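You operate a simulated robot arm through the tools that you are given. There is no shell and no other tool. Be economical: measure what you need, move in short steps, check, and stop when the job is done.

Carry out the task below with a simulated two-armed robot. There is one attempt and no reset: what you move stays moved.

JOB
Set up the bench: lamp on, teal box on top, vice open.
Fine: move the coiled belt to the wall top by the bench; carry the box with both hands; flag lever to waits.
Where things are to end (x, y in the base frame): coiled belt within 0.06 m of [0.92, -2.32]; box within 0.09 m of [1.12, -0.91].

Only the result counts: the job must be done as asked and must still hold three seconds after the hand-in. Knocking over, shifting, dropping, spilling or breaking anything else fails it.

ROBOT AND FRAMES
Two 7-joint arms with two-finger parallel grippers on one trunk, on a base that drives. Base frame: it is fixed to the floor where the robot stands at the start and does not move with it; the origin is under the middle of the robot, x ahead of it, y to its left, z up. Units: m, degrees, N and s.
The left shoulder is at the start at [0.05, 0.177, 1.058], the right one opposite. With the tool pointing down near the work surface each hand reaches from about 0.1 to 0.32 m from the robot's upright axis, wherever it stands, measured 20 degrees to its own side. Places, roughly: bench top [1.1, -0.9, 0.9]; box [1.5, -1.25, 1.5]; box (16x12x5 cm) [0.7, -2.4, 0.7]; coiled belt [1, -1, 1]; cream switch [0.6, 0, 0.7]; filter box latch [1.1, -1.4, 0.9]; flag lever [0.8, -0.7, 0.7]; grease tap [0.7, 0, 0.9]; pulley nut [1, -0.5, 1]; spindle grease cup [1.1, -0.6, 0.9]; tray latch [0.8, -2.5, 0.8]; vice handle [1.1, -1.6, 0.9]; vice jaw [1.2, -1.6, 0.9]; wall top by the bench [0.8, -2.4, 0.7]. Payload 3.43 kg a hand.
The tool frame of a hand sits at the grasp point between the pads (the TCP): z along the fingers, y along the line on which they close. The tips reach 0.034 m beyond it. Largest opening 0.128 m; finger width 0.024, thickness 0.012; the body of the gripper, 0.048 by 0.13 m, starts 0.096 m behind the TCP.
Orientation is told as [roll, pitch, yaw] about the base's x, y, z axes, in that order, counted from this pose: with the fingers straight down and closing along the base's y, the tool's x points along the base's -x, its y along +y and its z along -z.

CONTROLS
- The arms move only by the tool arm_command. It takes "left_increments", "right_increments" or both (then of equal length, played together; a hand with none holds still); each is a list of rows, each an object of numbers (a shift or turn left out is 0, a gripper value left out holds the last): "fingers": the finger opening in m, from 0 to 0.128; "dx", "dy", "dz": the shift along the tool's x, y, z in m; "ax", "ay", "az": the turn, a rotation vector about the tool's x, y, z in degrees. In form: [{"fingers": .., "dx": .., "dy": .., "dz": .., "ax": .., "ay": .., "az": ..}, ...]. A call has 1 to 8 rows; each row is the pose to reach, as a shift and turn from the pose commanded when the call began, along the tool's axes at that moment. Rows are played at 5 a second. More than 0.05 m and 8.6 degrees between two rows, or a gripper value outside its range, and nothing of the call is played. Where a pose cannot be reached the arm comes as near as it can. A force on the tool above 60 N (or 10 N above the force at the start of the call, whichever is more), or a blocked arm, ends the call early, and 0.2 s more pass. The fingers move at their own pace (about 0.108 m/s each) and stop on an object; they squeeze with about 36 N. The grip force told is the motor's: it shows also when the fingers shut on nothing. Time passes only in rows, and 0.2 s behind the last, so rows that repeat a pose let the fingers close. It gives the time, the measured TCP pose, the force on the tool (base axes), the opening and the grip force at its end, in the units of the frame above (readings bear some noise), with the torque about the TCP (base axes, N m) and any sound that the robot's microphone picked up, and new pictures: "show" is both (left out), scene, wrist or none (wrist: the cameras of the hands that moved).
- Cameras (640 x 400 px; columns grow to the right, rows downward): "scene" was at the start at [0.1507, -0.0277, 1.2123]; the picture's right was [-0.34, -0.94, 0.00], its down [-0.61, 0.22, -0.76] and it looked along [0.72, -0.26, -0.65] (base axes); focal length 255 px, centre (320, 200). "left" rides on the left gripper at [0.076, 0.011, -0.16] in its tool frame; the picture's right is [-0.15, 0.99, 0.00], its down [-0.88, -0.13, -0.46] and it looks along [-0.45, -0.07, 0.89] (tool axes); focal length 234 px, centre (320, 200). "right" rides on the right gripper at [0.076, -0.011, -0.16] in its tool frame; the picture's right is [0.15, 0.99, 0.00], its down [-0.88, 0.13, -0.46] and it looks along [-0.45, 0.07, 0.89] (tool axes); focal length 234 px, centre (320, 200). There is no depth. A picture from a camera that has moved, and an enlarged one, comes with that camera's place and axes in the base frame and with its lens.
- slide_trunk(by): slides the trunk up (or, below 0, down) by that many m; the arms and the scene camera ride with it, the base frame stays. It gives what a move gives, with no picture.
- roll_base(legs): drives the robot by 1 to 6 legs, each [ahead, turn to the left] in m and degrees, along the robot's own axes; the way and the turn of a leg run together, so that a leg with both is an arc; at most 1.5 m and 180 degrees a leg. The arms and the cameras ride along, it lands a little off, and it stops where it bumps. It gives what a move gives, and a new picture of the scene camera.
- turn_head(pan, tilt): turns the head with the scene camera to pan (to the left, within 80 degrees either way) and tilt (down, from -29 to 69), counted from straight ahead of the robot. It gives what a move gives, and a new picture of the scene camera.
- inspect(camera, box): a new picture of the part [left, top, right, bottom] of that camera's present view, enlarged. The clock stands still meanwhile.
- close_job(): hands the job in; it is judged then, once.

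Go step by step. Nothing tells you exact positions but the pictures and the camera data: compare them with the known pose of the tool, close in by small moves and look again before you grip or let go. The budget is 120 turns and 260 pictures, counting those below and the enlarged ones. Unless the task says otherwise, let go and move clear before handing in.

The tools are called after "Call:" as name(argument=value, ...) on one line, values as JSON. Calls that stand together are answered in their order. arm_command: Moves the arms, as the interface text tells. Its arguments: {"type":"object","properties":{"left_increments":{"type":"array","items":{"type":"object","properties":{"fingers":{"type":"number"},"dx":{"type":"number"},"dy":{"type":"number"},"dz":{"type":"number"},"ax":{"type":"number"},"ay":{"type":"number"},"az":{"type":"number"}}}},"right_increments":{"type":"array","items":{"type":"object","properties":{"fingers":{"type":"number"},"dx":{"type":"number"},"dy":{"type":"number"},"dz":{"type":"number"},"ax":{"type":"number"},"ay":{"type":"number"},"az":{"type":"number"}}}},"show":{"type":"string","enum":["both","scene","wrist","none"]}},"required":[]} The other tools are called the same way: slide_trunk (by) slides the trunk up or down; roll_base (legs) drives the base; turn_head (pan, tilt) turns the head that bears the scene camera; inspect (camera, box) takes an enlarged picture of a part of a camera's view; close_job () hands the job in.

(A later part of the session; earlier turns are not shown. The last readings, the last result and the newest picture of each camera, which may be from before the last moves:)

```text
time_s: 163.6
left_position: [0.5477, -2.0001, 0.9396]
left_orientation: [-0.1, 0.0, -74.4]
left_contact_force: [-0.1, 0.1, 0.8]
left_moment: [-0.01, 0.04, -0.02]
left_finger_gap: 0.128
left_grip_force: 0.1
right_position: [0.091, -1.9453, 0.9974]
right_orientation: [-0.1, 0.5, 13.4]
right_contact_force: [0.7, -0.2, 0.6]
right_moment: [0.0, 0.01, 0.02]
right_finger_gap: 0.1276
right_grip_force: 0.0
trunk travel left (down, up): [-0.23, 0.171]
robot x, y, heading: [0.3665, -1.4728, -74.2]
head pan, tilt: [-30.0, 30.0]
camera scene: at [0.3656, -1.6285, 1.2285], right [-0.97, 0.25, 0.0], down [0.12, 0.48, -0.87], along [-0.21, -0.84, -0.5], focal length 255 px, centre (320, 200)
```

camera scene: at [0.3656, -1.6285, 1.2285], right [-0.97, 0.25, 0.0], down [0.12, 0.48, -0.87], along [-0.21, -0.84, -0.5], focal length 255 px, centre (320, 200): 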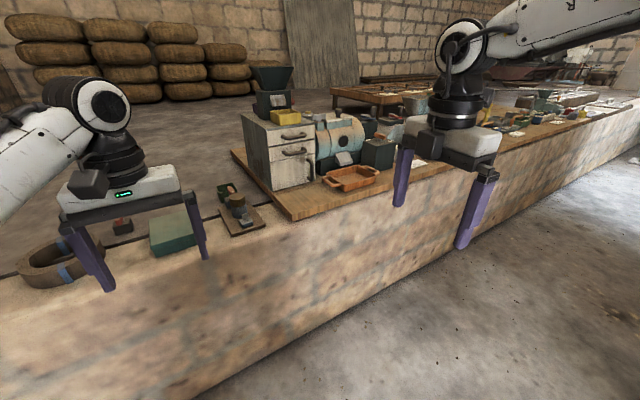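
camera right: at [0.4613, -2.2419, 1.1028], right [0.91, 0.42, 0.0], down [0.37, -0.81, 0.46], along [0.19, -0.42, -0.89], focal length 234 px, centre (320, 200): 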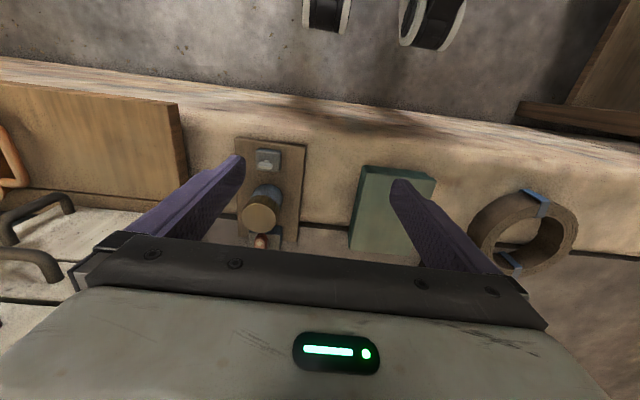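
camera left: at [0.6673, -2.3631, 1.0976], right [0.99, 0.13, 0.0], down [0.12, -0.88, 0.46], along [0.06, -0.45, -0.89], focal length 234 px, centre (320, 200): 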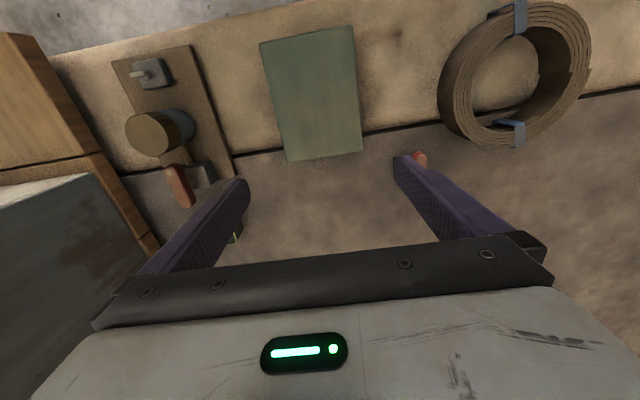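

The wrist rotates freely, so the limit is in the upper arm. One more try at re-posing: pull the right hand back and low beside the body, then bring it forward again.

Call:
arm_command(right_increments=[{"dy": 0.034, "dz": 0.034}, {"dy": 0.068, "dz": 0.068}, {"dy": 0.102, "dz": 0.102}, {"dy": 0.136, "dz": 0.136}, {"dy": 0.17, "dz": 0.17}, {"dy": 0.204, "dz": 0.204}, {"dy": 0.238, "dz": 0.238}, {"dy": 0.27, "dz": 0.27}], show="none")

Call:
turn_head(pan=-70, tilt=30)

```text
time_s: 165.4
left_position: [0.5481, -1.9988, 0.9398]
left_orientation: [-0.1, 0.0, -74.4]
left_contact_force: [0.9, 0.1, 0.3]
left_moment: [0.02, 0.03, -0.02]
left_finger_gap: 0.1283
left_grip_force: 0.0
right_position: [-0.007, -1.7062, 0.7062]
right_orientation: [-0.2, 0.3, 13.6]
right_contact_force: [-0.1, 0.0, 0.5]
right_moment: [-0.02, 0.02, 0.01]
right_finger_gap: 0.1281
right_grip_force: 0.0
right hand out of reach, approached as far as the arm can: row 5, 6, 7, 8
trunk travel left (down, up): [-0.23, 0.171]
robot x, y, heading: [0.3695, -1.476, -74.0]
head pan, tilt: [-30.0, 30.0]
```

```text
time_s: 166.4
left_position: [0.5478, -1.9986, 0.9399]
left_orientation: [-0.1, 0.0, -74.5]
left_contact_force: [0.0, -0.2, -1.1]
left_moment: [-0.01, 0.02, 0.02]
left_finger_gap: 0.1281
left_grip_force: 0.1
right_position: [-0.0084, -1.7067, 0.7055]
right_orientation: [-0.1, 0.3, 13.8]
right_contact_force: [-0.7, 0.4, 0.6]
right_moment: [-0.01, 0.0, 0.01]
right_finger_gap: 0.1281
right_grip_force: 0.1
trunk travel left (down, up): [-0.23, 0.171]
robot x, y, heading: [0.3669, -1.4728, -74.4]
head pan, tilt: [-70.0, 30.0]
camera scene: at [0.3145, -1.5938, 1.2285], right [-0.59, 0.81, 0.0], down [0.41, 0.29, -0.87], along [-0.7, -0.51, -0.5], focal length 255 px, centre (320, 200)
```

scene: 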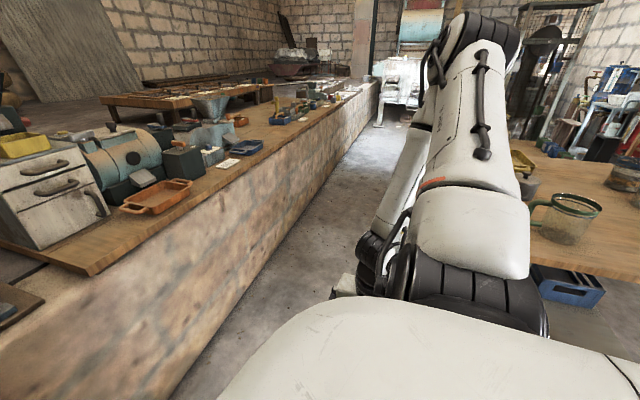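

The right arm stays elbow-up, so I'll use it differently: left hand straddle-grips the box, right hand leans in from the right side and presses the box's right face, sharing the carry. First bring the right hand back up front, then reposition the base.

Call:
arm_command(right_increments=[{"dy": -0.012, "dz": -0.034, "az": 8}, {"dy": -0.025, "dz": -0.068, "az": 16}, {"dy": -0.037, "dz": -0.102, "az": 24}, {"dy": -0.05, "dz": -0.136, "az": 32}, {"dy": -0.062, "dz": -0.17, "az": 40}, {"dy": -0.075, "dz": -0.204, "az": 48}, {"dy": -0.087, "dz": -0.238, "az": 56}, {"dy": -0.1, "dz": -0.27, "az": 64}], show="none")

Call:
arm_command(right_increments=[{"az": 8, "fingers": 0}, {"az": 16}, {"az": 23.6}, {"az": 23.6, "dx": 0, "dy": -0.03}], show="none")

Call:
arm_command(right_increments=[{"ax": -8}, {"ax": -16}, {"ax": -24}, {"ax": -32}, {"ax": -40}, {"ax": -45}], show="none")

Call:
turn_head(pan=-15, tilt=35)

```text
time_s: 168.2
left_position: [0.5481, -1.9987, 0.939]
left_orientation: [0.0, 0.0, -74.3]
left_contact_force: [-0.3, -0.2, -0.1]
left_moment: [-0.04, -0.02, 0.03]
left_finger_gap: 0.1278
left_grip_force: 0.0
right_position: [0.0191, -1.8045, 0.9738]
right_orientation: [-0.5, 0.1, -50.5]
right_contact_force: [0.1, 0.4, -0.2]
right_moment: [0.03, 0.02, 0.0]
right_finger_gap: 0.1281
right_grip_force: 0.1
right hand out of reach, approached as far as the arm can: row 1, 2, 3, 4
trunk travel left (down, up): [-0.23, 0.171]
robot x, y, heading: [0.3696, -1.4726, -74.2]
head pan, tilt: [-70.0, 30.0]
```

```text
time_s: 169.2
left_position: [0.5469, -1.9995, 0.9401]
left_orientation: [-0.1, 0.1, -74.4]
left_contact_force: [0.1, -0.7, 0.3]
left_moment: [0.0, -0.01, 0.02]
left_finger_gap: 0.128
left_grip_force: 0.0
right_position: [-0.0188, -1.8294, 0.974]
right_orientation: [-0.1, -0.1, -73.7]
right_contact_force: [-0.4, -0.5, -0.2]
right_moment: [0.03, -0.01, 0.02]
right_finger_gap: 0.0002
right_grip_force: 33.6
right hand out of reach, approached as far as the arm can: row 2, 3, 4
trunk travel left (down, up): [-0.23, 0.171]
robot x, y, heading: [0.3701, -1.4735, -74.3]
head pan, tilt: [-70.0, 30.0]
```

```text
time_s: 170.6
left_position: [0.5472, -1.9981, 0.94]
left_orientation: [-0.1, 0.0, -74.5]
left_contact_force: [-0.4, -0.2, 0.4]
left_moment: [0.0, -0.02, 0.0]
left_finger_gap: 0.1279
left_grip_force: 0.2
right_position: [-0.021, -1.8294, 0.9744]
right_orientation: [44.6, 0.0, -73.8]
right_contact_force: [1.5, 0.2, 0.2]
right_moment: [0.0, 0.01, -0.01]
right_finger_gap: 0.0
right_grip_force: 33.1
trunk travel left (down, up): [-0.23, 0.171]
robot x, y, heading: [0.3672, -1.4772, -74.3]
head pan, tilt: [-70.0, 30.0]
```

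```text
time_s: 171.9
left_position: [0.5476, -1.9985, 0.9396]
left_orientation: [-0.2, 0.0, -74.4]
left_contact_force: [0.3, -0.2, -0.4]
left_moment: [0.02, -0.01, -0.02]
left_finger_gap: 0.1277
left_grip_force: 0.0
right_position: [-0.0204, -1.8294, 0.9744]
right_orientation: [44.5, -0.1, -73.8]
right_contact_force: [0.3, -0.3, 0.0]
right_moment: [0.06, -0.02, 0.03]
right_finger_gap: 0.0
right_grip_force: 32.4
trunk travel left (down, up): [-0.23, 0.171]
robot x, y, heading: [0.3682, -1.4747, -74.0]
head pan, tilt: [-15.0, 35.0]
camera scene: at [0.3889, -1.6289, 1.2207], right [-1.0, -0.01, 0.0], down [-0.01, 0.57, -0.82], along [0.01, -0.82, -0.57], focal length 255 px, centre (320, 200)
```

scene: 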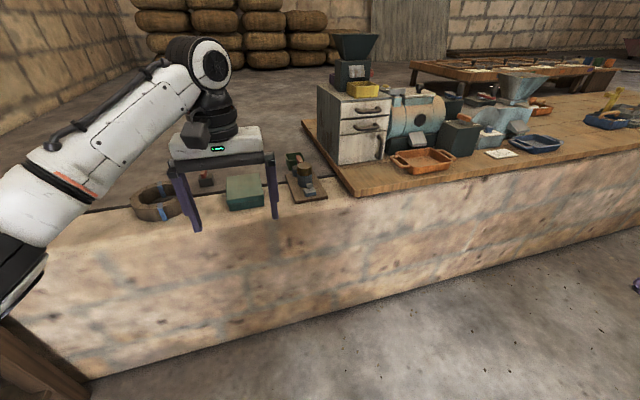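

Call:
roll_base(legs=[[0, 7.6], [0.475, 0], [0, -7.6]])

Call:
arm_command(left_increments=[{"dx": 0.015, "dy": -0.02}, {"dx": 0.03, "dy": -0.04}, {"dx": 0.044, "dy": -0.056}], show="none")

Call:
turn_head(pan=0, tilt=45)

Call:
inspect(camera="left", box=[0, 0, 640, 400])

```text
time_s: 175.8
left_position: [0.7284, -2.4271, 0.9397]
left_orientation: [0.0, -0.1, -74.6]
left_contact_force: [0.5, 0.5, 0.4]
left_moment: [0.02, 0.03, -0.02]
left_finger_gap: 0.128
left_grip_force: 0.0
right_position: [0.1612, -2.254, 0.9755]
right_orientation: [44.6, -0.1, -74.3]
right_contact_force: [-0.1, -0.1, 0.5]
right_moment: [0.02, 0.0, 0.01]
right_finger_gap: 0.0
right_grip_force: 33.0
trunk travel left (down, up): [-0.23, 0.171]
robot x, y, heading: [0.5487, -1.904, -74.3]
head pan, tilt: [-15.0, 35.0]
camera scene: at [0.5714, -2.0559, 1.2207], right [-1.0, -0.01, 0.0], down [-0.01, 0.57, -0.82], along [0.01, -0.82, -0.57], focal length 255 px, centre (320, 200)
```

scene: 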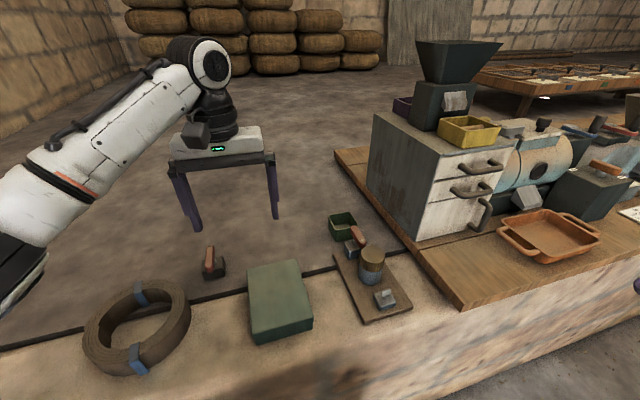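

```text
time_s: 176.7
left_position: [0.6645, -2.3985, 0.9403]
left_orientation: [-0.1, 0.0, -74.4]
left_contact_force: [-0.5, 0.3, 0.0]
left_moment: [0.01, -0.02, -0.01]
left_finger_gap: 0.128
left_grip_force: 0.1
right_position: [0.1612, -2.2547, 0.9754]
right_orientation: [44.5, -0.1, -74.2]
right_contact_force: [0.5, 0.0, -0.4]
right_moment: [0.03, 0.0, 0.01]
right_finger_gap: 0.0
right_grip_force: 33.0
trunk travel left (down, up): [-0.23, 0.171]
robot x, y, heading: [0.5508, -1.9039, -74.5]
head pan, tilt: [-15.0, 35.0]
```

```text
time_s: 177.4
left_position: [0.6647, -2.4001, 0.9402]
left_orientation: [-0.2, 0.0, -74.6]
left_contact_force: [-0.3, -0.1, 1.3]
left_moment: [-0.01, -0.02, 0.01]
left_finger_gap: 0.1281
left_grip_force: 0.0
right_position: [0.1614, -2.255, 0.9747]
right_orientation: [44.5, -0.1, -74.2]
right_contact_force: [0.3, 0.7, -0.5]
right_moment: [0.0, -0.02, 0.02]
right_finger_gap: 0.0
right_grip_force: 33.4
trunk travel left (down, up): [-0.23, 0.171]
robot x, y, heading: [0.551, -1.8973, -74.4]
head pan, tilt: [0.0, 45.0]
camera scene: at [0.5926, -2.0463, 1.2059], right [-0.96, -0.27, 0.0], down [-0.19, 0.68, -0.71], along [0.19, -0.68, -0.71], focal length 255 px, centre (320, 200)
```

scene: 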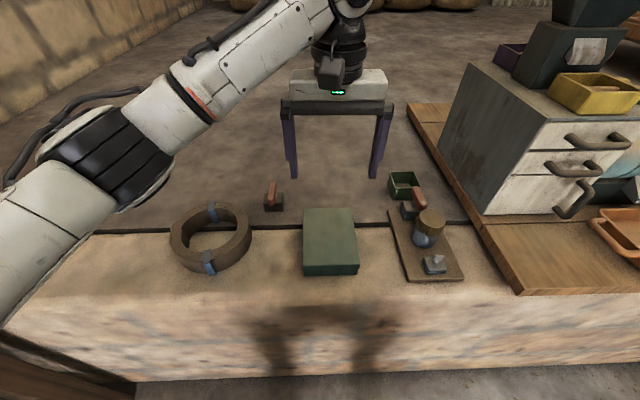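

```text
1.00 times, centred on (320, 200) of left (not enlarged: the box is as wide or as high as the picture)
camera zoom: at [0.6547, -2.3235, 1.0995], right [0.99, 0.12, 0.0], down [0.11, -0.88, 0.46], along [0.05, -0.45, -0.89], focal length 234 px, centre (320, 200)
```

zoom: 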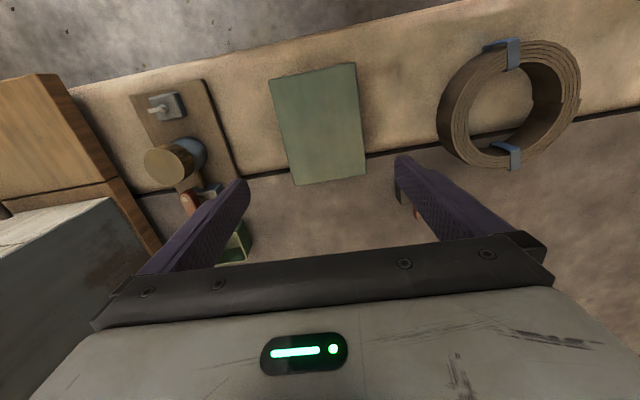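

Call:
arm_command(left_increments=[{"dx": -0.012, "dy": 0.001, "az": -1.2}], show="none")

Call:
slide_trunk(by=-0.13)

Call:
inspect(camera="left", box=[160, 0, 480, 200])

Call:
inspect(camera="scene", box=[250, 120, 442, 240])

```text
time_s: 177.8
left_position: [0.6683, -2.4114, 0.9405]
left_orientation: [-0.1, 0.0, -73.4]
left_contact_force: [0.8, -0.4, -0.4]
left_moment: [-0.02, 0.0, -0.02]
left_finger_gap: 0.1277
left_grip_force: 0.0
right_position: [0.1607, -2.2544, 0.9749]
right_orientation: [44.5, -0.2, -74.2]
right_contact_force: [0.2, 0.3, 0.6]
right_moment: [-0.02, -0.04, 0.02]
right_finger_gap: 0.0
right_grip_force: 33.3
trunk travel left (down, up): [-0.23, 0.171]
robot x, y, heading: [0.5483, -1.8989, -74.4]
head pan, tilt: [0.0, 45.0]
```

```text
time_s: 179.4
left_position: [0.6678, -2.41, 0.8101]
left_orientation: [-0.1, -0.1, -73.3]
left_contact_force: [1.4, 0.2, 0.3]
left_moment: [-0.03, 0.01, 0.02]
left_finger_gap: 0.1281
left_grip_force: 0.0
right_position: [0.1601, -2.2543, 0.8442]
right_orientation: [44.5, -0.1, -74.2]
right_contact_force: [0.2, -0.7, -0.5]
right_moment: [0.03, -0.03, -0.02]
right_finger_gap: 0.0
right_grip_force: 33.2
trunk travel left (down, up): [-0.1, 0.301]
robot x, y, heading: [0.5529, -1.9018, -74.4]
head pan, tilt: [0.0, 45.0]
```

```text
2.00 times, centred on (320, 100) of left
camera zoom: at [0.6571, -2.3347, 0.9694], right [0.99, 0.14, 0.0], down [0.13, -0.88, 0.46], along [0.06, -0.45, -0.89], focal length 468 px, centre (320, 400)
```

zoom: 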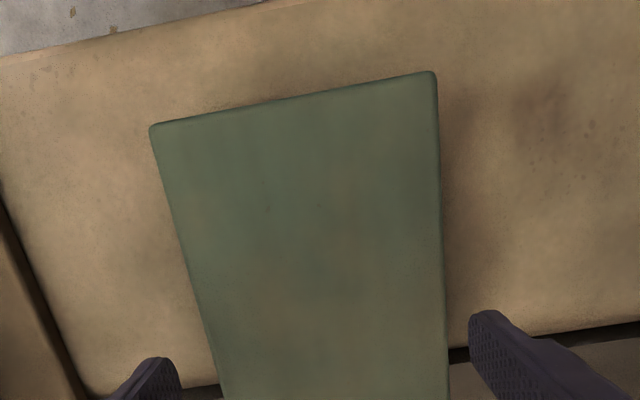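

```text
3.33 times, centred on (346, 180) of scene
camera zoom: at [0.5927, -2.0462, 1.0759], right [-0.96, -0.27, 0.0], down [-0.19, 0.68, -0.71], along [0.19, -0.68, -0.71], focal length 849 px, centre (233, 267)
```

zoom: 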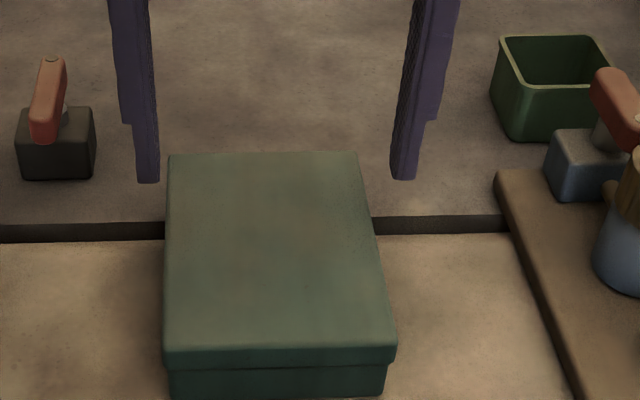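

Edges project to ±0.061 m about the left tool's centre, so alignment is within a millimetre or two. Lower the left hand over the box slowly.

Call:
arm_command(left_increments=[{"dz": 0.015}, {"dz": 0.027}, {"dz": 0.034}, {"dz": 0.04}], show="wrist")

Call:
inspect(camera="scene", box=[250, 120, 442, 240])

```text
time_s: 180.4
left_position: [0.6678, -2.4105, 0.7714]
left_orientation: [0.0, 0.0, -73.3]
left_contact_force: [0.6, 0.2, -0.5]
left_moment: [0.02, 0.02, 0.01]
left_finger_gap: 0.1283
left_grip_force: 0.0
right_position: [0.1607, -2.2547, 0.8446]
right_orientation: [44.5, 0.0, -74.2]
right_contact_force: [0.3, -0.7, 0.4]
right_moment: [-0.02, -0.02, -0.01]
right_finger_gap: 0.0002
right_grip_force: 33.1
trunk travel left (down, up): [-0.1, 0.301]
robot x, y, heading: [0.5516, -1.8989, -74.3]
head pan, tilt: [0.0, 45.0]
camera left: at [0.6563, -2.3352, 0.929], right [0.99, 0.14, 0.0], down [0.13, -0.88, 0.46], along [0.06, -0.45, -0.89], focal length 234 px, centre (320, 200)
```

left: 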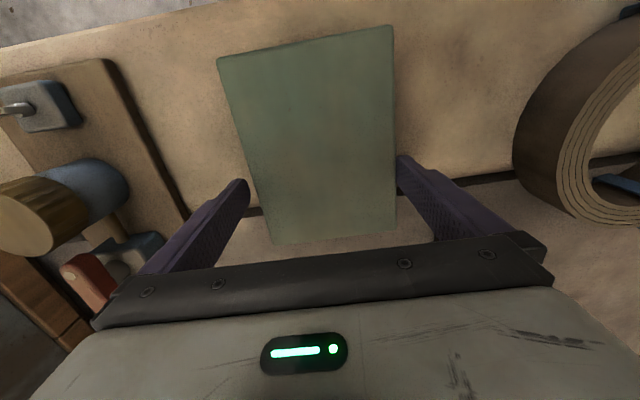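

```text
3.33 times, centred on (346, 180) of scene
camera zoom: at [0.5927, -2.0462, 1.0759], right [-0.96, -0.27, 0.0], down [-0.19, 0.68, -0.71], along [0.19, -0.68, -0.71], focal length 849 px, centre (233, 267)
```

zoom: 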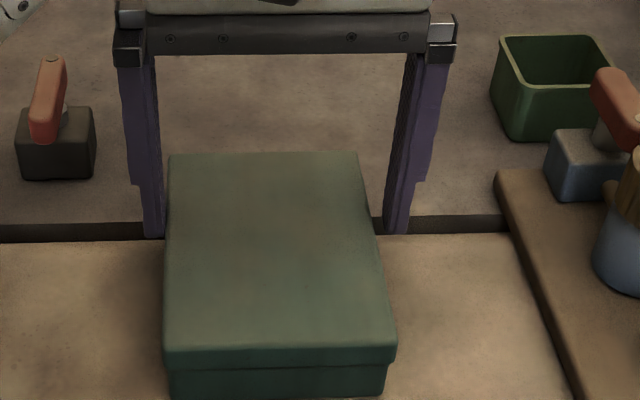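

Call:
arm_command(left_increments=[{"dz": 0.008}, {"dz": 0.014}, {"dz": 0.018}], show="wrist")

Call:
inspect(camera="scene", box=[250, 120, 442, 240])

```text
time_s: 181.2
left_position: [0.6685, -2.412, 0.7532]
left_orientation: [0.0, 0.0, -73.3]
left_contact_force: [-1.0, 0.5, 0.0]
left_moment: [0.0, -0.02, -0.02]
left_finger_gap: 0.1278
left_grip_force: 0.1
right_position: [0.1607, -2.2551, 0.8447]
right_orientation: [44.5, -0.1, -74.2]
right_contact_force: [0.3, -1.0, -0.5]
right_moment: [0.03, 0.05, -0.02]
right_finger_gap: 0.0003
right_grip_force: 33.0
trunk travel left (down, up): [-0.1, 0.301]
robot x, y, heading: [0.5486, -1.8991, -74.3]
head pan, tilt: [0.0, 45.0]
camera left: at [0.6562, -2.3353, 0.9107], right [0.99, 0.14, 0.0], down [0.13, -0.88, 0.46], along [0.06, -0.45, -0.89], focal length 234 px, centre (320, 200)
```

left: 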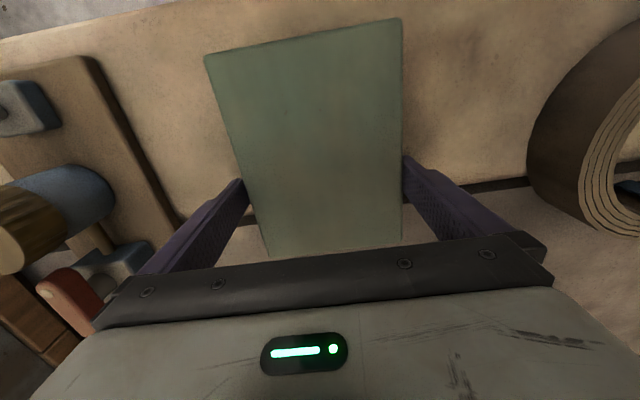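

```text
3.33 times, centred on (346, 180) of scene
camera zoom: at [0.5926, -2.0463, 1.0759], right [-0.96, -0.27, 0.0], down [-0.19, 0.68, -0.71], along [0.19, -0.68, -0.71], focal length 849 px, centre (233, 267)
```

zoom: 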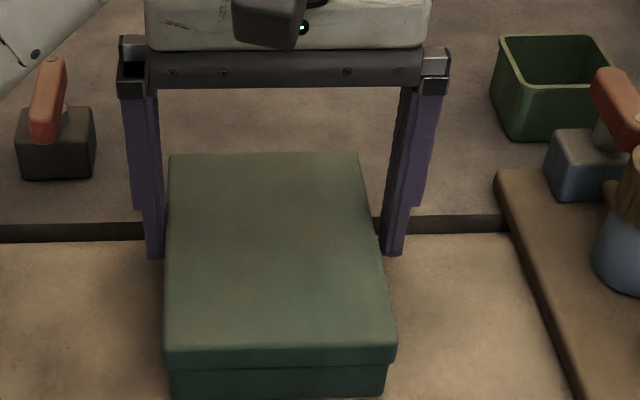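

Left hand straddles the box. Now bring the right hand (closed, leaning 25°) in toward the box's right face near its front end, clear of the jar.

Call:
arm_command(right_increments=[{"dy": 0.029, "dz": 0.0285, "ax": 2.5}, {"dy": 0.058, "dz": 0.057, "ax": 5}, {"dy": 0.087, "dz": 0.0856, "ax": 7.5}, {"dy": 0.116, "dz": 0.114, "ax": 10}, {"dy": 0.145, "dz": 0.143, "ax": 12.5}, {"dy": 0.174, "dz": 0.171, "ax": 15}, {"dy": 0.203, "dz": 0.2, "ax": 17.5}, {"dy": 0.2325, "dz": 0.2283, "ax": 19.5}], show="scene")

```text
time_s: 183.0
left_position: [0.6674, -2.411, 0.7519]
left_orientation: [-0.1, -0.1, -73.4]
left_contact_force: [0.3, 0.9, 0.0]
left_moment: [0.0, 0.01, -0.01]
left_finger_gap: 0.128
left_grip_force: 0.1
right_position: [0.3967, -2.2009, 0.7793]
right_orientation: [28.2, -1.0, -73.1]
right_contact_force: [0.9, -0.1, 0.3]
right_moment: [0.0, -0.01, -0.02]
right_finger_gap: 0.0001
right_grip_force: 33.3
right hand out of reach, approached as far as the arm can: row 6, 7, 8
trunk travel left (down, up): [-0.1, 0.301]
robot x, y, heading: [0.5529, -1.9001, -74.4]
head pan, tilt: [0.0, 45.0]
camera scene: at [0.5927, -2.0461, 1.0759], right [-0.96, -0.27, 0.0], down [-0.19, 0.68, -0.71], along [0.19, -0.68, -0.71], focal length 255 px, centre (320, 200)
```

scene: 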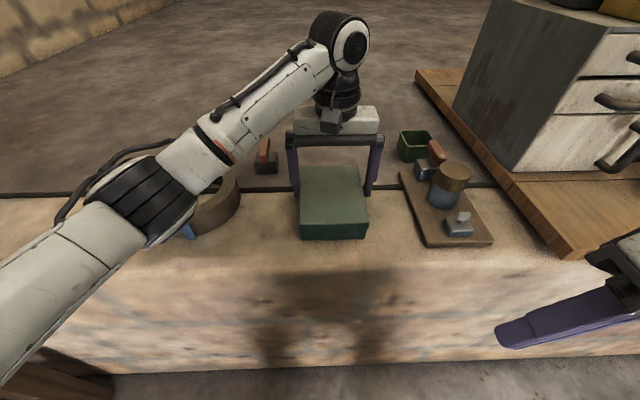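

Call:
arm_command(right_increments=[{"dy": 0.019, "dz": -0.035}, {"dy": 0.033, "dz": -0.0617}, {"dy": 0.033, "dz": -0.0617, "dx": -0.045}, {"dy": 0.033, "dz": -0.0617, "dx": -0.09}, {"dy": 0.059, "dz": -0.0475, "dx": -0.125}, {"dy": 0.086, "dz": -0.0333, "dx": -0.16}, {"dy": 0.109, "dz": -0.021, "dx": -0.19}], show="both")

```text
time_s: 184.6
left_position: [0.6684, -2.4121, 0.7523]
left_orientation: [-0.1, 0.0, -73.4]
left_contact_force: [0.1, -0.2, -0.3]
left_moment: [0.02, 0.01, -0.01]
left_finger_gap: 0.1278
left_grip_force: 0.0
right_position: [0.4515, -2.3569, 0.8059]
right_orientation: [30.8, -2.2, -72.0]
right_contact_force: [0.2, -0.8, 0.3]
right_moment: [0.01, -0.03, -0.02]
right_finger_gap: 0.0
right_grip_force: 32.8
right hand out of reach, approached as far as the arm can: row 1, 2, 3, 4, 5, 6, 7
trunk travel left (down, up): [-0.1, 0.301]
robot x, y, heading: [0.5487, -1.9012, -74.8]
head pan, tilt: [0.0, 45.0]
camera scene: at [0.5928, -2.0463, 1.0758], right [-0.96, -0.27, 0.0], down [-0.19, 0.68, -0.71], along [0.19, -0.68, -0.71], focal length 255 px, centre (320, 200)
camera right: at [0.3383, -2.3076, 0.9351], right [0.76, 0.42, 0.5], down [0.15, -0.86, 0.49], along [0.64, -0.3, -0.71], focal length 234 px, centre (320, 200)
```

scene: 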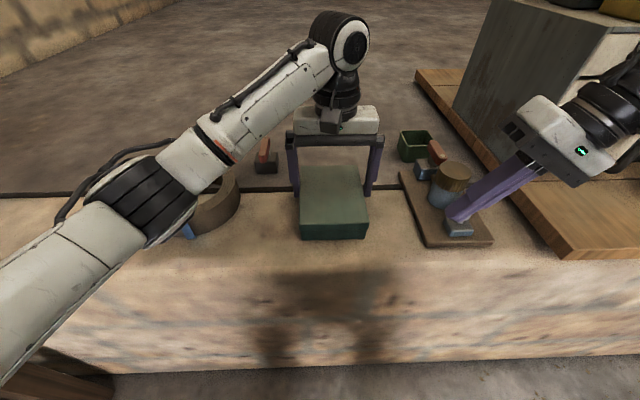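
right: 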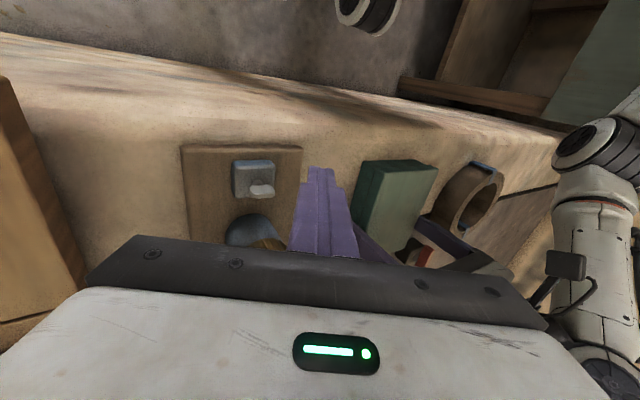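

Call:
arm_command(right_increments=[{"dz": -0.03, "dy": -0.01}, {"dz": -0.04, "dy": -0.01, "ax": 8, "ay": 2.2, "az": 1}, {"dz": -0.04, "dy": -0.01, "ax": 16, "ay": 2.2, "az": 2}, {"dz": -0.04, "dy": -0.01, "ax": 24, "ay": 2.2, "az": 2}, {"dz": -0.04, "dy": -0.01, "ax": 30.8, "ay": 2.2, "az": 2}], show="none")

Call:
arm_command(right_increments=[{"dy": 0.03}, {"dy": 0.06}, {"dy": 0.09}, {"dy": 0.12}], show="both")

```text
time_s: 185.8
left_position: [0.6683, -2.4111, 0.7519]
left_orientation: [-0.1, -0.1, -73.5]
left_contact_force: [0.3, -0.2, 0.8]
left_moment: [0.0, -0.01, 0.01]
left_finger_gap: 0.1281
left_grip_force: 0.1
right_position: [0.2591, -2.4083, 0.8166]
right_orientation: [3.7, 0.1, -70.4]
right_contact_force: [-0.1, -0.4, -0.5]
right_moment: [0.0, 0.02, 0.02]
right_finger_gap: 0.0
right_grip_force: 33.1
right hand out of reach, approached as far as the arm can: row 2, 3, 4, 5
trunk travel left (down, up): [-0.1, 0.301]
robot x, y, heading: [0.5511, -1.9039, -74.5]
head pan, tilt: [0.0, 45.0]
```

```text
time_s: 186.8
left_position: [0.6681, -2.4108, 0.7535]
left_orientation: [-0.1, 0.0, -73.4]
left_contact_force: [0.4, -0.4, 0.0]
left_moment: [0.01, -0.03, 0.02]
left_finger_gap: 0.128
left_grip_force: 0.1
right_position: [0.258, -2.4085, 0.8154]
right_orientation: [3.7, 0.1, -70.4]
right_contact_force: [-0.1, -0.1, -0.6]
right_moment: [0.0, 0.02, 0.02]
right_finger_gap: 0.0
right_grip_force: 32.8
right hand out of reach, approached as far as the arm can: row 1, 2, 3, 4
trunk travel left (down, up): [-0.1, 0.301]
robot x, y, heading: [0.5541, -1.9034, -74.5]
head pan, tilt: [0.0, 45.0]
camera scene: at [0.5927, -2.0463, 1.0759], right [-0.96, -0.27, 0.0], down [-0.19, 0.68, -0.71], along [0.19, -0.68, -0.71], focal length 255 px, centre (320, 200)
camera right: at [0.2129, -2.3438, 0.9753], right [0.88, 0.47, 0.07], down [0.39, -0.8, 0.46], along [0.27, -0.38, -0.88], focal length 234 px, centre (320, 200)
```

scene: 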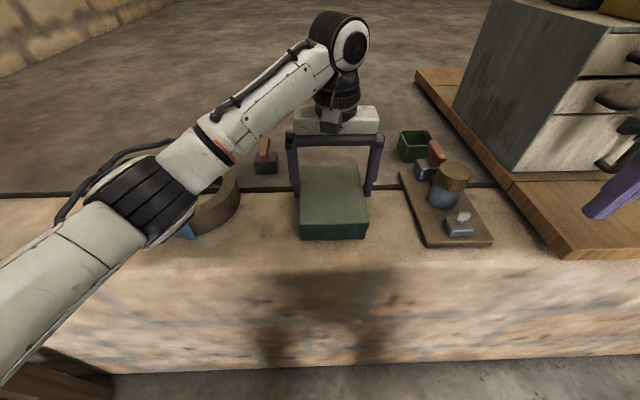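
right: 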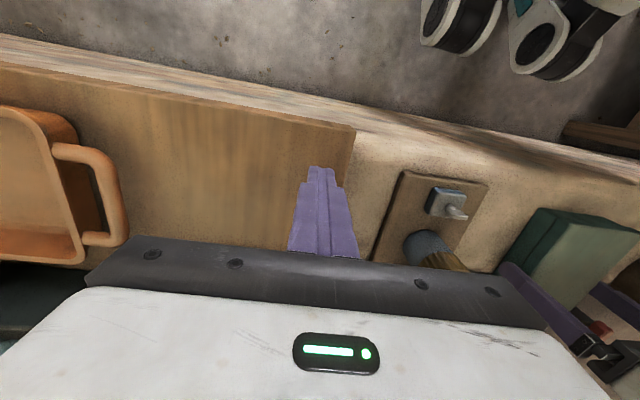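

The right hand only comes inward by a particular path (high and close in). I'll lift off, back up, and re-approach with that posture: right hand as a fixed side-stop at its inner limit, and the left hand (gripping the box) pressing the box against it.

Call:
slide_trunk(by=0.13)

Call:
roll_base(legs=[[-0.35, 0]])

Call:
arm_command(right_increments=[{"dx": 0.04, "dy": -0.012, "ax": 1.8, "az": 1.8}, {"dx": 0.08, "dy": -0.025, "ax": 3.7, "az": 3.7}, {"dx": 0.12, "dy": -0.037, "ax": 3.7, "az": 3.7}, {"dx": 0.173, "dy": -0.05, "ax": 3.7, "az": 3.7}], show="none")

Call:
arm_command(right_increments=[{"dz": -0.01}], show="none")

```text
time_s: 188.4
left_position: [0.6666, -2.4114, 0.8825]
left_orientation: [-0.1, 0.0, -73.5]
left_contact_force: [-0.8, 0.0, 0.9]
left_moment: [-0.03, -0.02, 0.01]
left_finger_gap: 0.128
left_grip_force: 0.0
right_position: [0.2579, -2.4093, 0.9467]
right_orientation: [3.7, 0.1, -70.4]
right_contact_force: [-0.7, 0.4, -0.3]
right_moment: [0.0, -0.01, 0.0]
right_finger_gap: 0.0001
right_grip_force: 33.0
trunk travel left (down, up): [-0.23, 0.171]
robot x, y, heading: [0.5534, -1.9021, -74.4]
head pan, tilt: [0.0, 45.0]
```

```text
time_s: 190.7
left_position: [0.5742, -2.0684, 0.8841]
left_orientation: [0.0, -0.1, -73.1]
left_contact_force: [0.3, -0.2, -0.1]
left_moment: [0.05, 0.0, -0.03]
left_finger_gap: 0.1281
left_grip_force: 0.0
right_position: [0.1668, -2.0678, 0.9464]
right_orientation: [3.8, 0.1, -70.1]
right_contact_force: [0.5, 0.3, 0.0]
right_moment: [-0.01, 0.0, -0.04]
right_finger_gap: 0.0001
right_grip_force: 33.4
trunk travel left (down, up): [-0.23, 0.171]
robot x, y, heading: [0.4557, -1.558, -74.2]
head pan, tilt: [0.0, 45.0]
camera scene: at [0.4972, -1.7039, 1.2059], right [-0.96, -0.27, 0.0], down [-0.19, 0.68, -0.71], along [0.19, -0.68, -0.71], focal length 255 px, centre (320, 200)
```

scene: 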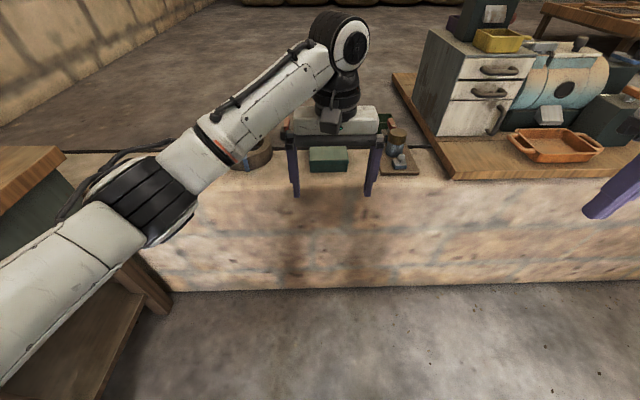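

```text
refused: row 4 steps farther than a row can; nothing moved
```

```text
time_s: 191.1
left_position: [0.5747, -2.0689, 0.8814]
left_orientation: [-0.1, 0.1, -73.0]
left_contact_force: [-0.4, 0.5, 0.4]
left_moment: [0.0, 0.02, 0.02]
left_finger_gap: 0.1282
left_grip_force: 0.0
right_position: [0.165, -2.0693, 0.9571]
right_orientation: [3.8, 0.1, -70.2]
right_contact_force: [0.5, 0.1, -0.2]
right_moment: [-0.02, 0.01, 0.01]
right_finger_gap: 0.0
right_grip_force: 32.9
trunk travel left (down, up): [-0.23, 0.171]
robot x, y, heading: [0.4581, -1.56, -74.1]
head pan, tilt: [0.0, 45.0]
```

Call:
arm_command(right_increments=[{"dx": 0.035, "dy": -0.01, "ax": 1.8, "az": 1.8}, {"dx": 0.07, "dy": -0.02, "ax": 3.7, "az": 3.7}, {"dx": 0.105, "dy": -0.03, "ax": 3.7, "az": 3.7}, {"dx": 0.14, "dy": -0.04, "ax": 3.7, "az": 3.7}, {"dx": 0.173, "dy": -0.05, "ax": 3.7, "az": 3.7}], show="none")

Call:
arm_command(right_increments=[{"dy": 0.045, "dx": -0.015}, {"dy": 0.09, "dx": -0.03}, {"dy": 0.135, "dx": -0.045}, {"dy": 0.18, "dx": -0.06}, {"dy": 0.225, "dx": -0.075}, {"dy": 0.27, "dx": -0.09}, {"dy": 0.315, "dx": -0.105}, {"dy": 0.36, "dx": -0.12}], show="none")

Call:
arm_command(right_increments=[{"dy": 0.02}, {"dy": 0.04}, {"dy": 0.06}], show="scene")

```text
time_s: 192.3
left_position: [0.5739, -2.0671, 0.8839]
left_orientation: [-0.1, 0.0, -73.1]
left_contact_force: [0.5, -0.5, 0.3]
left_moment: [0.01, 0.01, 0.02]
left_finger_gap: 0.1279
left_grip_force: 0.1
right_position: [0.0615, -1.9232, 0.9514]
right_orientation: [0.0, 0.2, -73.8]
right_contact_force: [-0.1, -0.3, -0.7]
right_moment: [0.01, -0.04, -0.03]
right_finger_gap: 0.0
right_grip_force: 33.4
right hand out of reach, approached as far as the arm can: row 1, 2, 3
trunk travel left (down, up): [-0.23, 0.171]
robot x, y, heading: [0.4535, -1.5598, -74.1]
head pan, tilt: [0.0, 45.0]
```

```text
time_s: 194.1
left_position: [0.5743, -2.0682, 0.8821]
left_orientation: [-0.1, 0.0, -73.1]
left_contact_force: [-0.5, -0.1, -0.3]
left_moment: [0.0, 0.01, -0.01]
left_finger_gap: 0.1281
left_grip_force: 0.1
right_position: [0.1647, -2.0098, 0.9166]
right_orientation: [5.8, -0.4, -70.2]
right_contact_force: [0.0, 0.2, -0.8]
right_moment: [-0.04, 0.0, 0.01]
right_finger_gap: 0.0001
right_grip_force: 32.2
right hand out of reach, approached as far as the arm can: row 1, 2, 3, 4, 5, 6, 7, 8
trunk travel left (down, up): [-0.23, 0.171]
robot x, y, heading: [0.4552, -1.5596, -74.1]
head pan, tilt: [0.0, 45.0]
```

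```text
time_s: 194.9
left_position: [0.5756, -2.0695, 0.8826]
left_orientation: [-0.2, 0.0, -73.1]
left_contact_force: [0.3, -0.5, -0.4]
left_moment: [0.0, 0.06, 0.01]
left_finger_gap: 0.128
left_grip_force: 0.1
right_position: [0.1657, -2.0112, 0.9163]
right_orientation: [5.8, -0.2, -70.2]
right_contact_force: [1.3, 0.4, -0.4]
right_moment: [-0.02, 0.0, 0.01]
right_finger_gap: 0.0001
right_grip_force: 33.0
right hand out of reach, approached as far as the arm can: row 1, 2, 3
trunk travel left (down, up): [-0.23, 0.171]
robot x, y, heading: [0.4523, -1.5631, -74.0]
head pan, tilt: [0.0, 45.0]
camera scene: at [0.4973, -1.7042, 1.2059], right [-0.96, -0.27, 0.0], down [-0.19, 0.68, -0.71], along [0.19, -0.68, -0.71], focal length 255 px, centre (320, 200)
```

scene: 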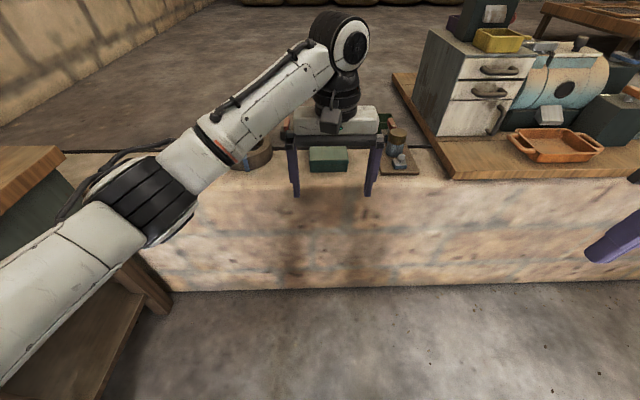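

I suspect a wound-up wrist joint: my full clockwise turn made it worse. I'll unwind it counter-clockwise by 540° (the gripper is symmetric) and retry.

Call:
arm_command(right_increments=[{"az": -8.5}, {"az": -17}, {"az": -25.5}, {"az": -34}, {"az": -42.5}, {"az": -51}, {"az": -59.5}, {"az": -68}], show="none")

Call:
arm_command(right_increments=[{"az": -8.5}, {"az": -17}, {"az": -25.5}, {"az": -34}, {"az": -42.5}, {"az": -51}, {"az": -59.5}, {"az": -68}], show="none")

Call:
arm_command(right_increments=[{"az": -8.5}, {"az": -17}, {"az": -25.5}, {"az": -34}, {"az": -42.5}, {"az": -51}, {"az": -59.5}, {"az": -68}], show="none")

Call:
arm_command(right_increments=[{"az": -8.5}, {"az": -17}, {"az": -25.5}, {"az": -34}, {"az": -42.5}, {"az": -51}, {"az": -59.5}, {"az": -68}], show="none")

Call:
arm_command(right_increments=[{"az": -8.5}, {"az": -17}, {"az": -25.5}, {"az": -34}, {"az": -42.5}, {"az": -51}, {"az": -59.5}, {"az": -68}], show="none")

Call:
arm_command(right_increments=[{"az": -8}, {"az": -16}, {"az": -24}], show="scene")

```text
time_s: 196.7
left_position: [0.5761, -2.0678, 0.8829]
left_orientation: [-0.1, -0.1, -73.1]
left_contact_force: [0.1, -0.1, 0.6]
left_moment: [0.02, -0.02, -0.02]
left_finger_gap: 0.1281
left_grip_force: 0.0
right_position: [0.1618, -2.0095, 0.9175]
right_orientation: [1.8, -5.4, -2.1]
right_contact_force: [-0.1, -0.5, 0.3]
right_moment: [-0.02, -0.02, 0.0]
right_finger_gap: 0.0002
right_grip_force: 32.8
trunk travel left (down, up): [-0.23, 0.171]
robot x, y, heading: [0.456, -1.5575, -74.3]
head pan, tilt: [0.0, 45.0]
```

```text
time_s: 198.5
left_position: [0.575, -2.0692, 0.8818]
left_orientation: [-0.1, 0.0, -73.1]
left_contact_force: [0.5, 0.0, -0.5]
left_moment: [0.0, -0.01, -0.02]
left_finger_gap: 0.1278
left_grip_force: 0.1
right_position: [0.1584, -2.0081, 0.9179]
right_orientation: [-4.4, -3.8, 66.1]
right_contact_force: [0.2, 0.0, 0.7]
right_moment: [0.01, 0.04, -0.04]
right_finger_gap: 0.0
right_grip_force: 33.3
trunk travel left (down, up): [-0.23, 0.171]
robot x, y, heading: [0.4552, -1.5572, -74.2]
head pan, tilt: [0.0, 45.0]
```

```text
time_s: 200.3
left_position: [0.5736, -2.0686, 0.8821]
left_orientation: [-0.1, 0.0, -73.1]
left_contact_force: [0.3, -0.9, 0.6]
left_moment: [0.01, -0.04, 0.0]
left_finger_gap: 0.1279
left_grip_force: 0.0
right_position: [0.1588, -2.0087, 0.9168]
right_orientation: [-5.1, 2.7, 133.8]
right_contact_force: [-0.1, -0.7, 0.0]
right_moment: [-0.01, 0.0, -0.03]
right_finger_gap: 0.0002
right_grip_force: 32.7
trunk travel left (down, up): [-0.23, 0.171]
robot x, y, heading: [0.4536, -1.5552, -74.3]
head pan, tilt: [0.0, 45.0]
```

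```text
time_s: 202.1
left_position: [0.5738, -2.069, 0.8834]
left_orientation: [-0.1, 0.0, -73.2]
left_contact_force: [0.0, -0.1, 1.0]
left_moment: [-0.02, -0.01, -0.02]
left_finger_gap: 0.1282
left_grip_force: 0.0
right_position: [0.1593, -2.0078, 0.9169]
right_orientation: [0.5, 5.8, -158.0]
right_contact_force: [-0.4, 0.9, -0.7]
right_moment: [-0.03, -0.01, 0.01]
right_finger_gap: 0.0
right_grip_force: 33.2
trunk travel left (down, up): [-0.23, 0.171]
robot x, y, heading: [0.4516, -1.5592, -74.2]
head pan, tilt: [0.0, 45.0]
```

```text
time_s: 203.9
left_position: [0.5751, -2.0682, 0.882]
left_orientation: [-0.1, 0.0, -73.2]
left_contact_force: [-0.7, 1.0, 0.5]
left_moment: [0.0, -0.02, -0.02]
left_finger_gap: 0.1279
left_grip_force: 0.1
right_position: [0.1607, -2.0092, 0.9173]
right_orientation: [5.6, 1.7, -90.0]
right_contact_force: [0.7, 0.4, -0.2]
right_moment: [0.02, 0.0, -0.03]
right_finger_gap: 0.0
right_grip_force: 32.9
trunk travel left (down, up): [-0.23, 0.171]
robot x, y, heading: [0.4534, -1.5582, -74.1]
head pan, tilt: [0.0, 45.0]
```

```text
time_s: 204.7
left_position: [0.5747, -2.0687, 0.8817]
left_orientation: [-0.2, 0.0, -73.1]
left_contact_force: [-0.8, 0.0, -0.4]
left_moment: [0.0, -0.01, 0.0]
left_finger_gap: 0.1279
left_grip_force: 0.1
right_position: [0.1597, -2.0084, 0.9174]
right_orientation: [5.8, -0.6, -66.1]
right_contact_force: [0.1, -1.1, 0.5]
right_moment: [-0.01, -0.02, 0.03]
right_finger_gap: 0.0001
right_grip_force: 32.7
trunk travel left (down, up): [-0.23, 0.171]
robot x, y, heading: [0.4575, -1.5596, -74.1]
head pan, tilt: [0.0, 45.0]
camera scene: at [0.4973, -1.7042, 1.2059], right [-0.96, -0.27, 0.0], down [-0.19, 0.68, -0.71], along [0.19, -0.68, -0.71], focal length 255 px, centre (320, 200)
```

scene: 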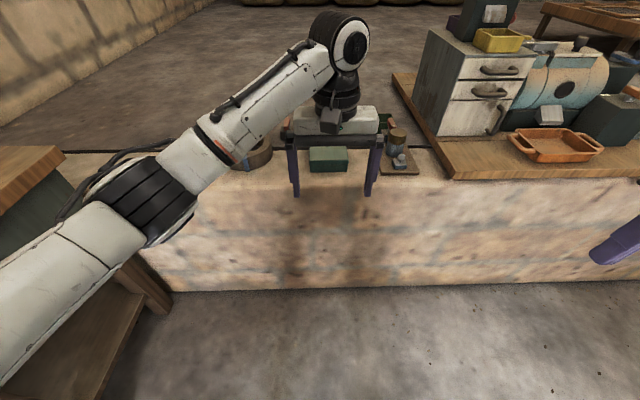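

Call:
arm_command(right_increments=[{"ax": 3, "az": 4, "dz": -0.03}, {"ax": 5.8, "az": 8, "dz": -0.03, "dy": 0.03}, {"ax": 5.8, "az": 8, "dz": -0.03, "dy": 0.07}, {"ax": 5.8, "az": 8, "dz": -0.03, "dy": 0.11}, {"ax": 5.8, "az": 8, "dz": -0.03, "dy": 0.15}, {"ax": 5.8, "az": 8, "dz": -0.03, "dy": 0.19}, {"ax": 5.8, "az": 8, "dz": -0.03, "dy": 0.23}, {"ax": 5.8, "az": 8, "dz": -0.03, "dy": 0.27}], show="none")

Call:
turn_head(pan=-40, tilt=20)

```text
time_s: 206.5
left_position: [0.5752, -2.0697, 0.8811]
left_orientation: [-0.1, -0.1, -73.1]
left_contact_force: [0.0, -0.2, 1.0]
left_moment: [0.0, 0.0, 0.02]
left_finger_gap: 0.128
left_grip_force: 0.0
right_position: [0.4053, -1.9013, 0.9746]
right_orientation: [0.2, -0.2, -74.3]
right_contact_force: [-0.5, 0.7, -0.9]
right_moment: [0.0, -0.02, 0.04]
right_finger_gap: 0.0
right_grip_force: 32.9
trunk travel left (down, up): [-0.23, 0.171]
robot x, y, heading: [0.456, -1.5607, -74.2]
head pan, tilt: [0.0, 45.0]
```

```text
time_s: 207.6
left_position: [0.5751, -2.068, 0.8827]
left_orientation: [-0.1, 0.0, -73.1]
left_contact_force: [-0.3, -0.6, -0.5]
left_moment: [0.0, -0.02, 0.02]
left_finger_gap: 0.1281
left_grip_force: 0.0
right_position: [0.4037, -1.9008, 0.9746]
right_orientation: [0.0, -0.3, -74.2]
right_contact_force: [0.4, 0.0, 0.0]
right_moment: [0.06, -0.01, 0.01]
right_finger_gap: 0.0002
right_grip_force: 33.3
trunk travel left (down, up): [-0.23, 0.171]
robot x, y, heading: [0.458, -1.5624, -74.4]
head pan, tilt: [-40.0, 20.0]
camera scene: at [0.437, -1.7111, 1.2445], right [-0.91, 0.41, 0.0], down [0.14, 0.31, -0.94], along [-0.38, -0.86, -0.34], focal length 255 px, centre (320, 200)
```

scene: 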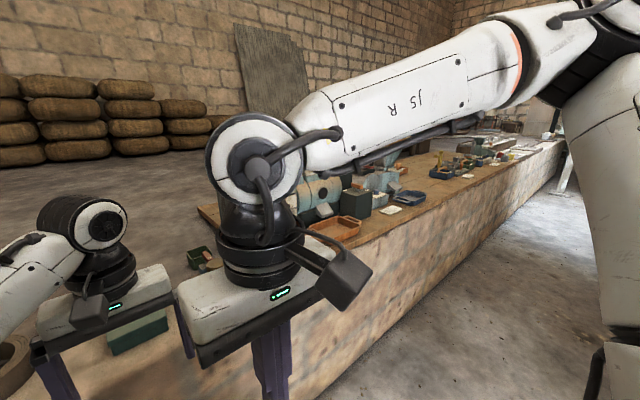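

Theory confirmed: it moved freely. Another −180° of unwinding, then try reaching the centre line.

Call:
arm_command(right_increments=[{"az": -8.5}, {"az": -17}, {"az": -25.5}, {"az": -34}, {"az": -42.5}, {"az": -51}, {"az": -59.5}, {"az": -68}], show="none")

Call:
arm_command(right_increments=[{"az": -8.5}, {"az": -17}, {"az": -25.5}, {"az": -34}, {"az": -42.5}, {"az": -51}, {"az": -59.5}, {"az": -68}], show="none")

Call:
arm_command(right_increments=[{"az": -8.5}, {"az": -17}, {"az": -25.5}, {"az": -34}, {"az": -44}], show="none")

Call:
arm_command(right_increments=[{"dx": 0.02, "dy": -0.02}, {"dx": 0.05, "dy": -0.04}, {"dx": 0.08, "dy": -0.06}, {"dx": 0.09, "dy": -0.1}, {"dx": 0.1, "dy": -0.13}], show="scene")

```text
time_s: 209.3
left_position: [0.5757, -2.0694, 0.8823]
left_orientation: [0.0, 0.0, -73.1]
left_contact_force: [0.3, -0.2, -0.3]
left_moment: [0.03, -0.03, -0.01]
left_finger_gap: 0.1279
left_grip_force: 0.1
right_position: [0.4022, -1.9012, 0.974]
right_orientation: [-0.2, -0.2, -6.1]
right_contact_force: [0.0, 0.7, 0.4]
right_moment: [0.04, 0.02, 0.01]
right_finger_gap: 0.0002
right_grip_force: 33.3
trunk travel left (down, up): [-0.23, 0.171]
robot x, y, heading: [0.4559, -1.5614, -74.2]
head pan, tilt: [-40.0, 20.0]
```

```text
time_s: 210.5
left_position: [0.5751, -2.0691, 0.8831]
left_orientation: [-0.1, 0.0, -73.0]
left_contact_force: [0.8, -0.7, 0.3]
left_moment: [0.01, -0.03, 0.0]
left_finger_gap: 0.128
left_grip_force: 0.1
right_position: [0.4095, -1.801, 0.9827]
right_orientation: [-2.8, -0.3, 27.2]
right_contact_force: [0.4, -21.9, -3.0]
right_moment: [2.89, 0.03, 0.26]
right_finger_gap: 0.0001
right_grip_force: 33.1
right hand out of reach, approached as far as the arm can: row 2, 3, 4, 5
trunk travel left (down, up): [-0.23, 0.171]
robot x, y, heading: [0.4541, -1.5591, -74.1]
head pan, tilt: [-40.0, 20.0]
stopped in row 5 (right hand): the force on the tool passed its limit (the readings are from after the stop); the commanded pose is now the measured one
```

```text
refused: row 5 steps farther than a row can; nothing moved
```

```text
time_s: 211.7
left_position: [0.5739, -2.0694, 0.8818]
left_orientation: [0.0, 0.0, -73.1]
left_contact_force: [-0.3, -0.5, 0.6]
left_moment: [0.02, 0.02, -0.02]
left_finger_gap: 0.1278
left_grip_force: 0.1
right_position: [0.4035, -1.802, 0.9837]
right_orientation: [-2.9, -0.2, 27.4]
right_contact_force: [-8.2, -30.4, -2.0]
right_moment: [4.18, -1.19, 0.97]
right_finger_gap: 0.0
right_grip_force: 33.5
right hand out of reach, approached as far as the arm can: row 1, 2, 3, 4, 5
trunk travel left (down, up): [-0.23, 0.171]
robot x, y, heading: [0.4538, -1.5612, -74.0]
head pan, tilt: [-40.0, 20.0]
camera scene: at [0.4368, -1.711, 1.2445], right [-0.91, 0.41, 0.0], down [0.14, 0.31, -0.94], along [-0.38, -0.86, -0.34], focal length 255 px, centre (320, 200)
```

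scene: 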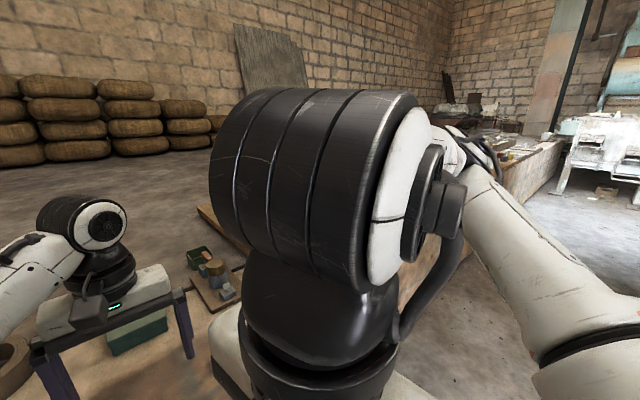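

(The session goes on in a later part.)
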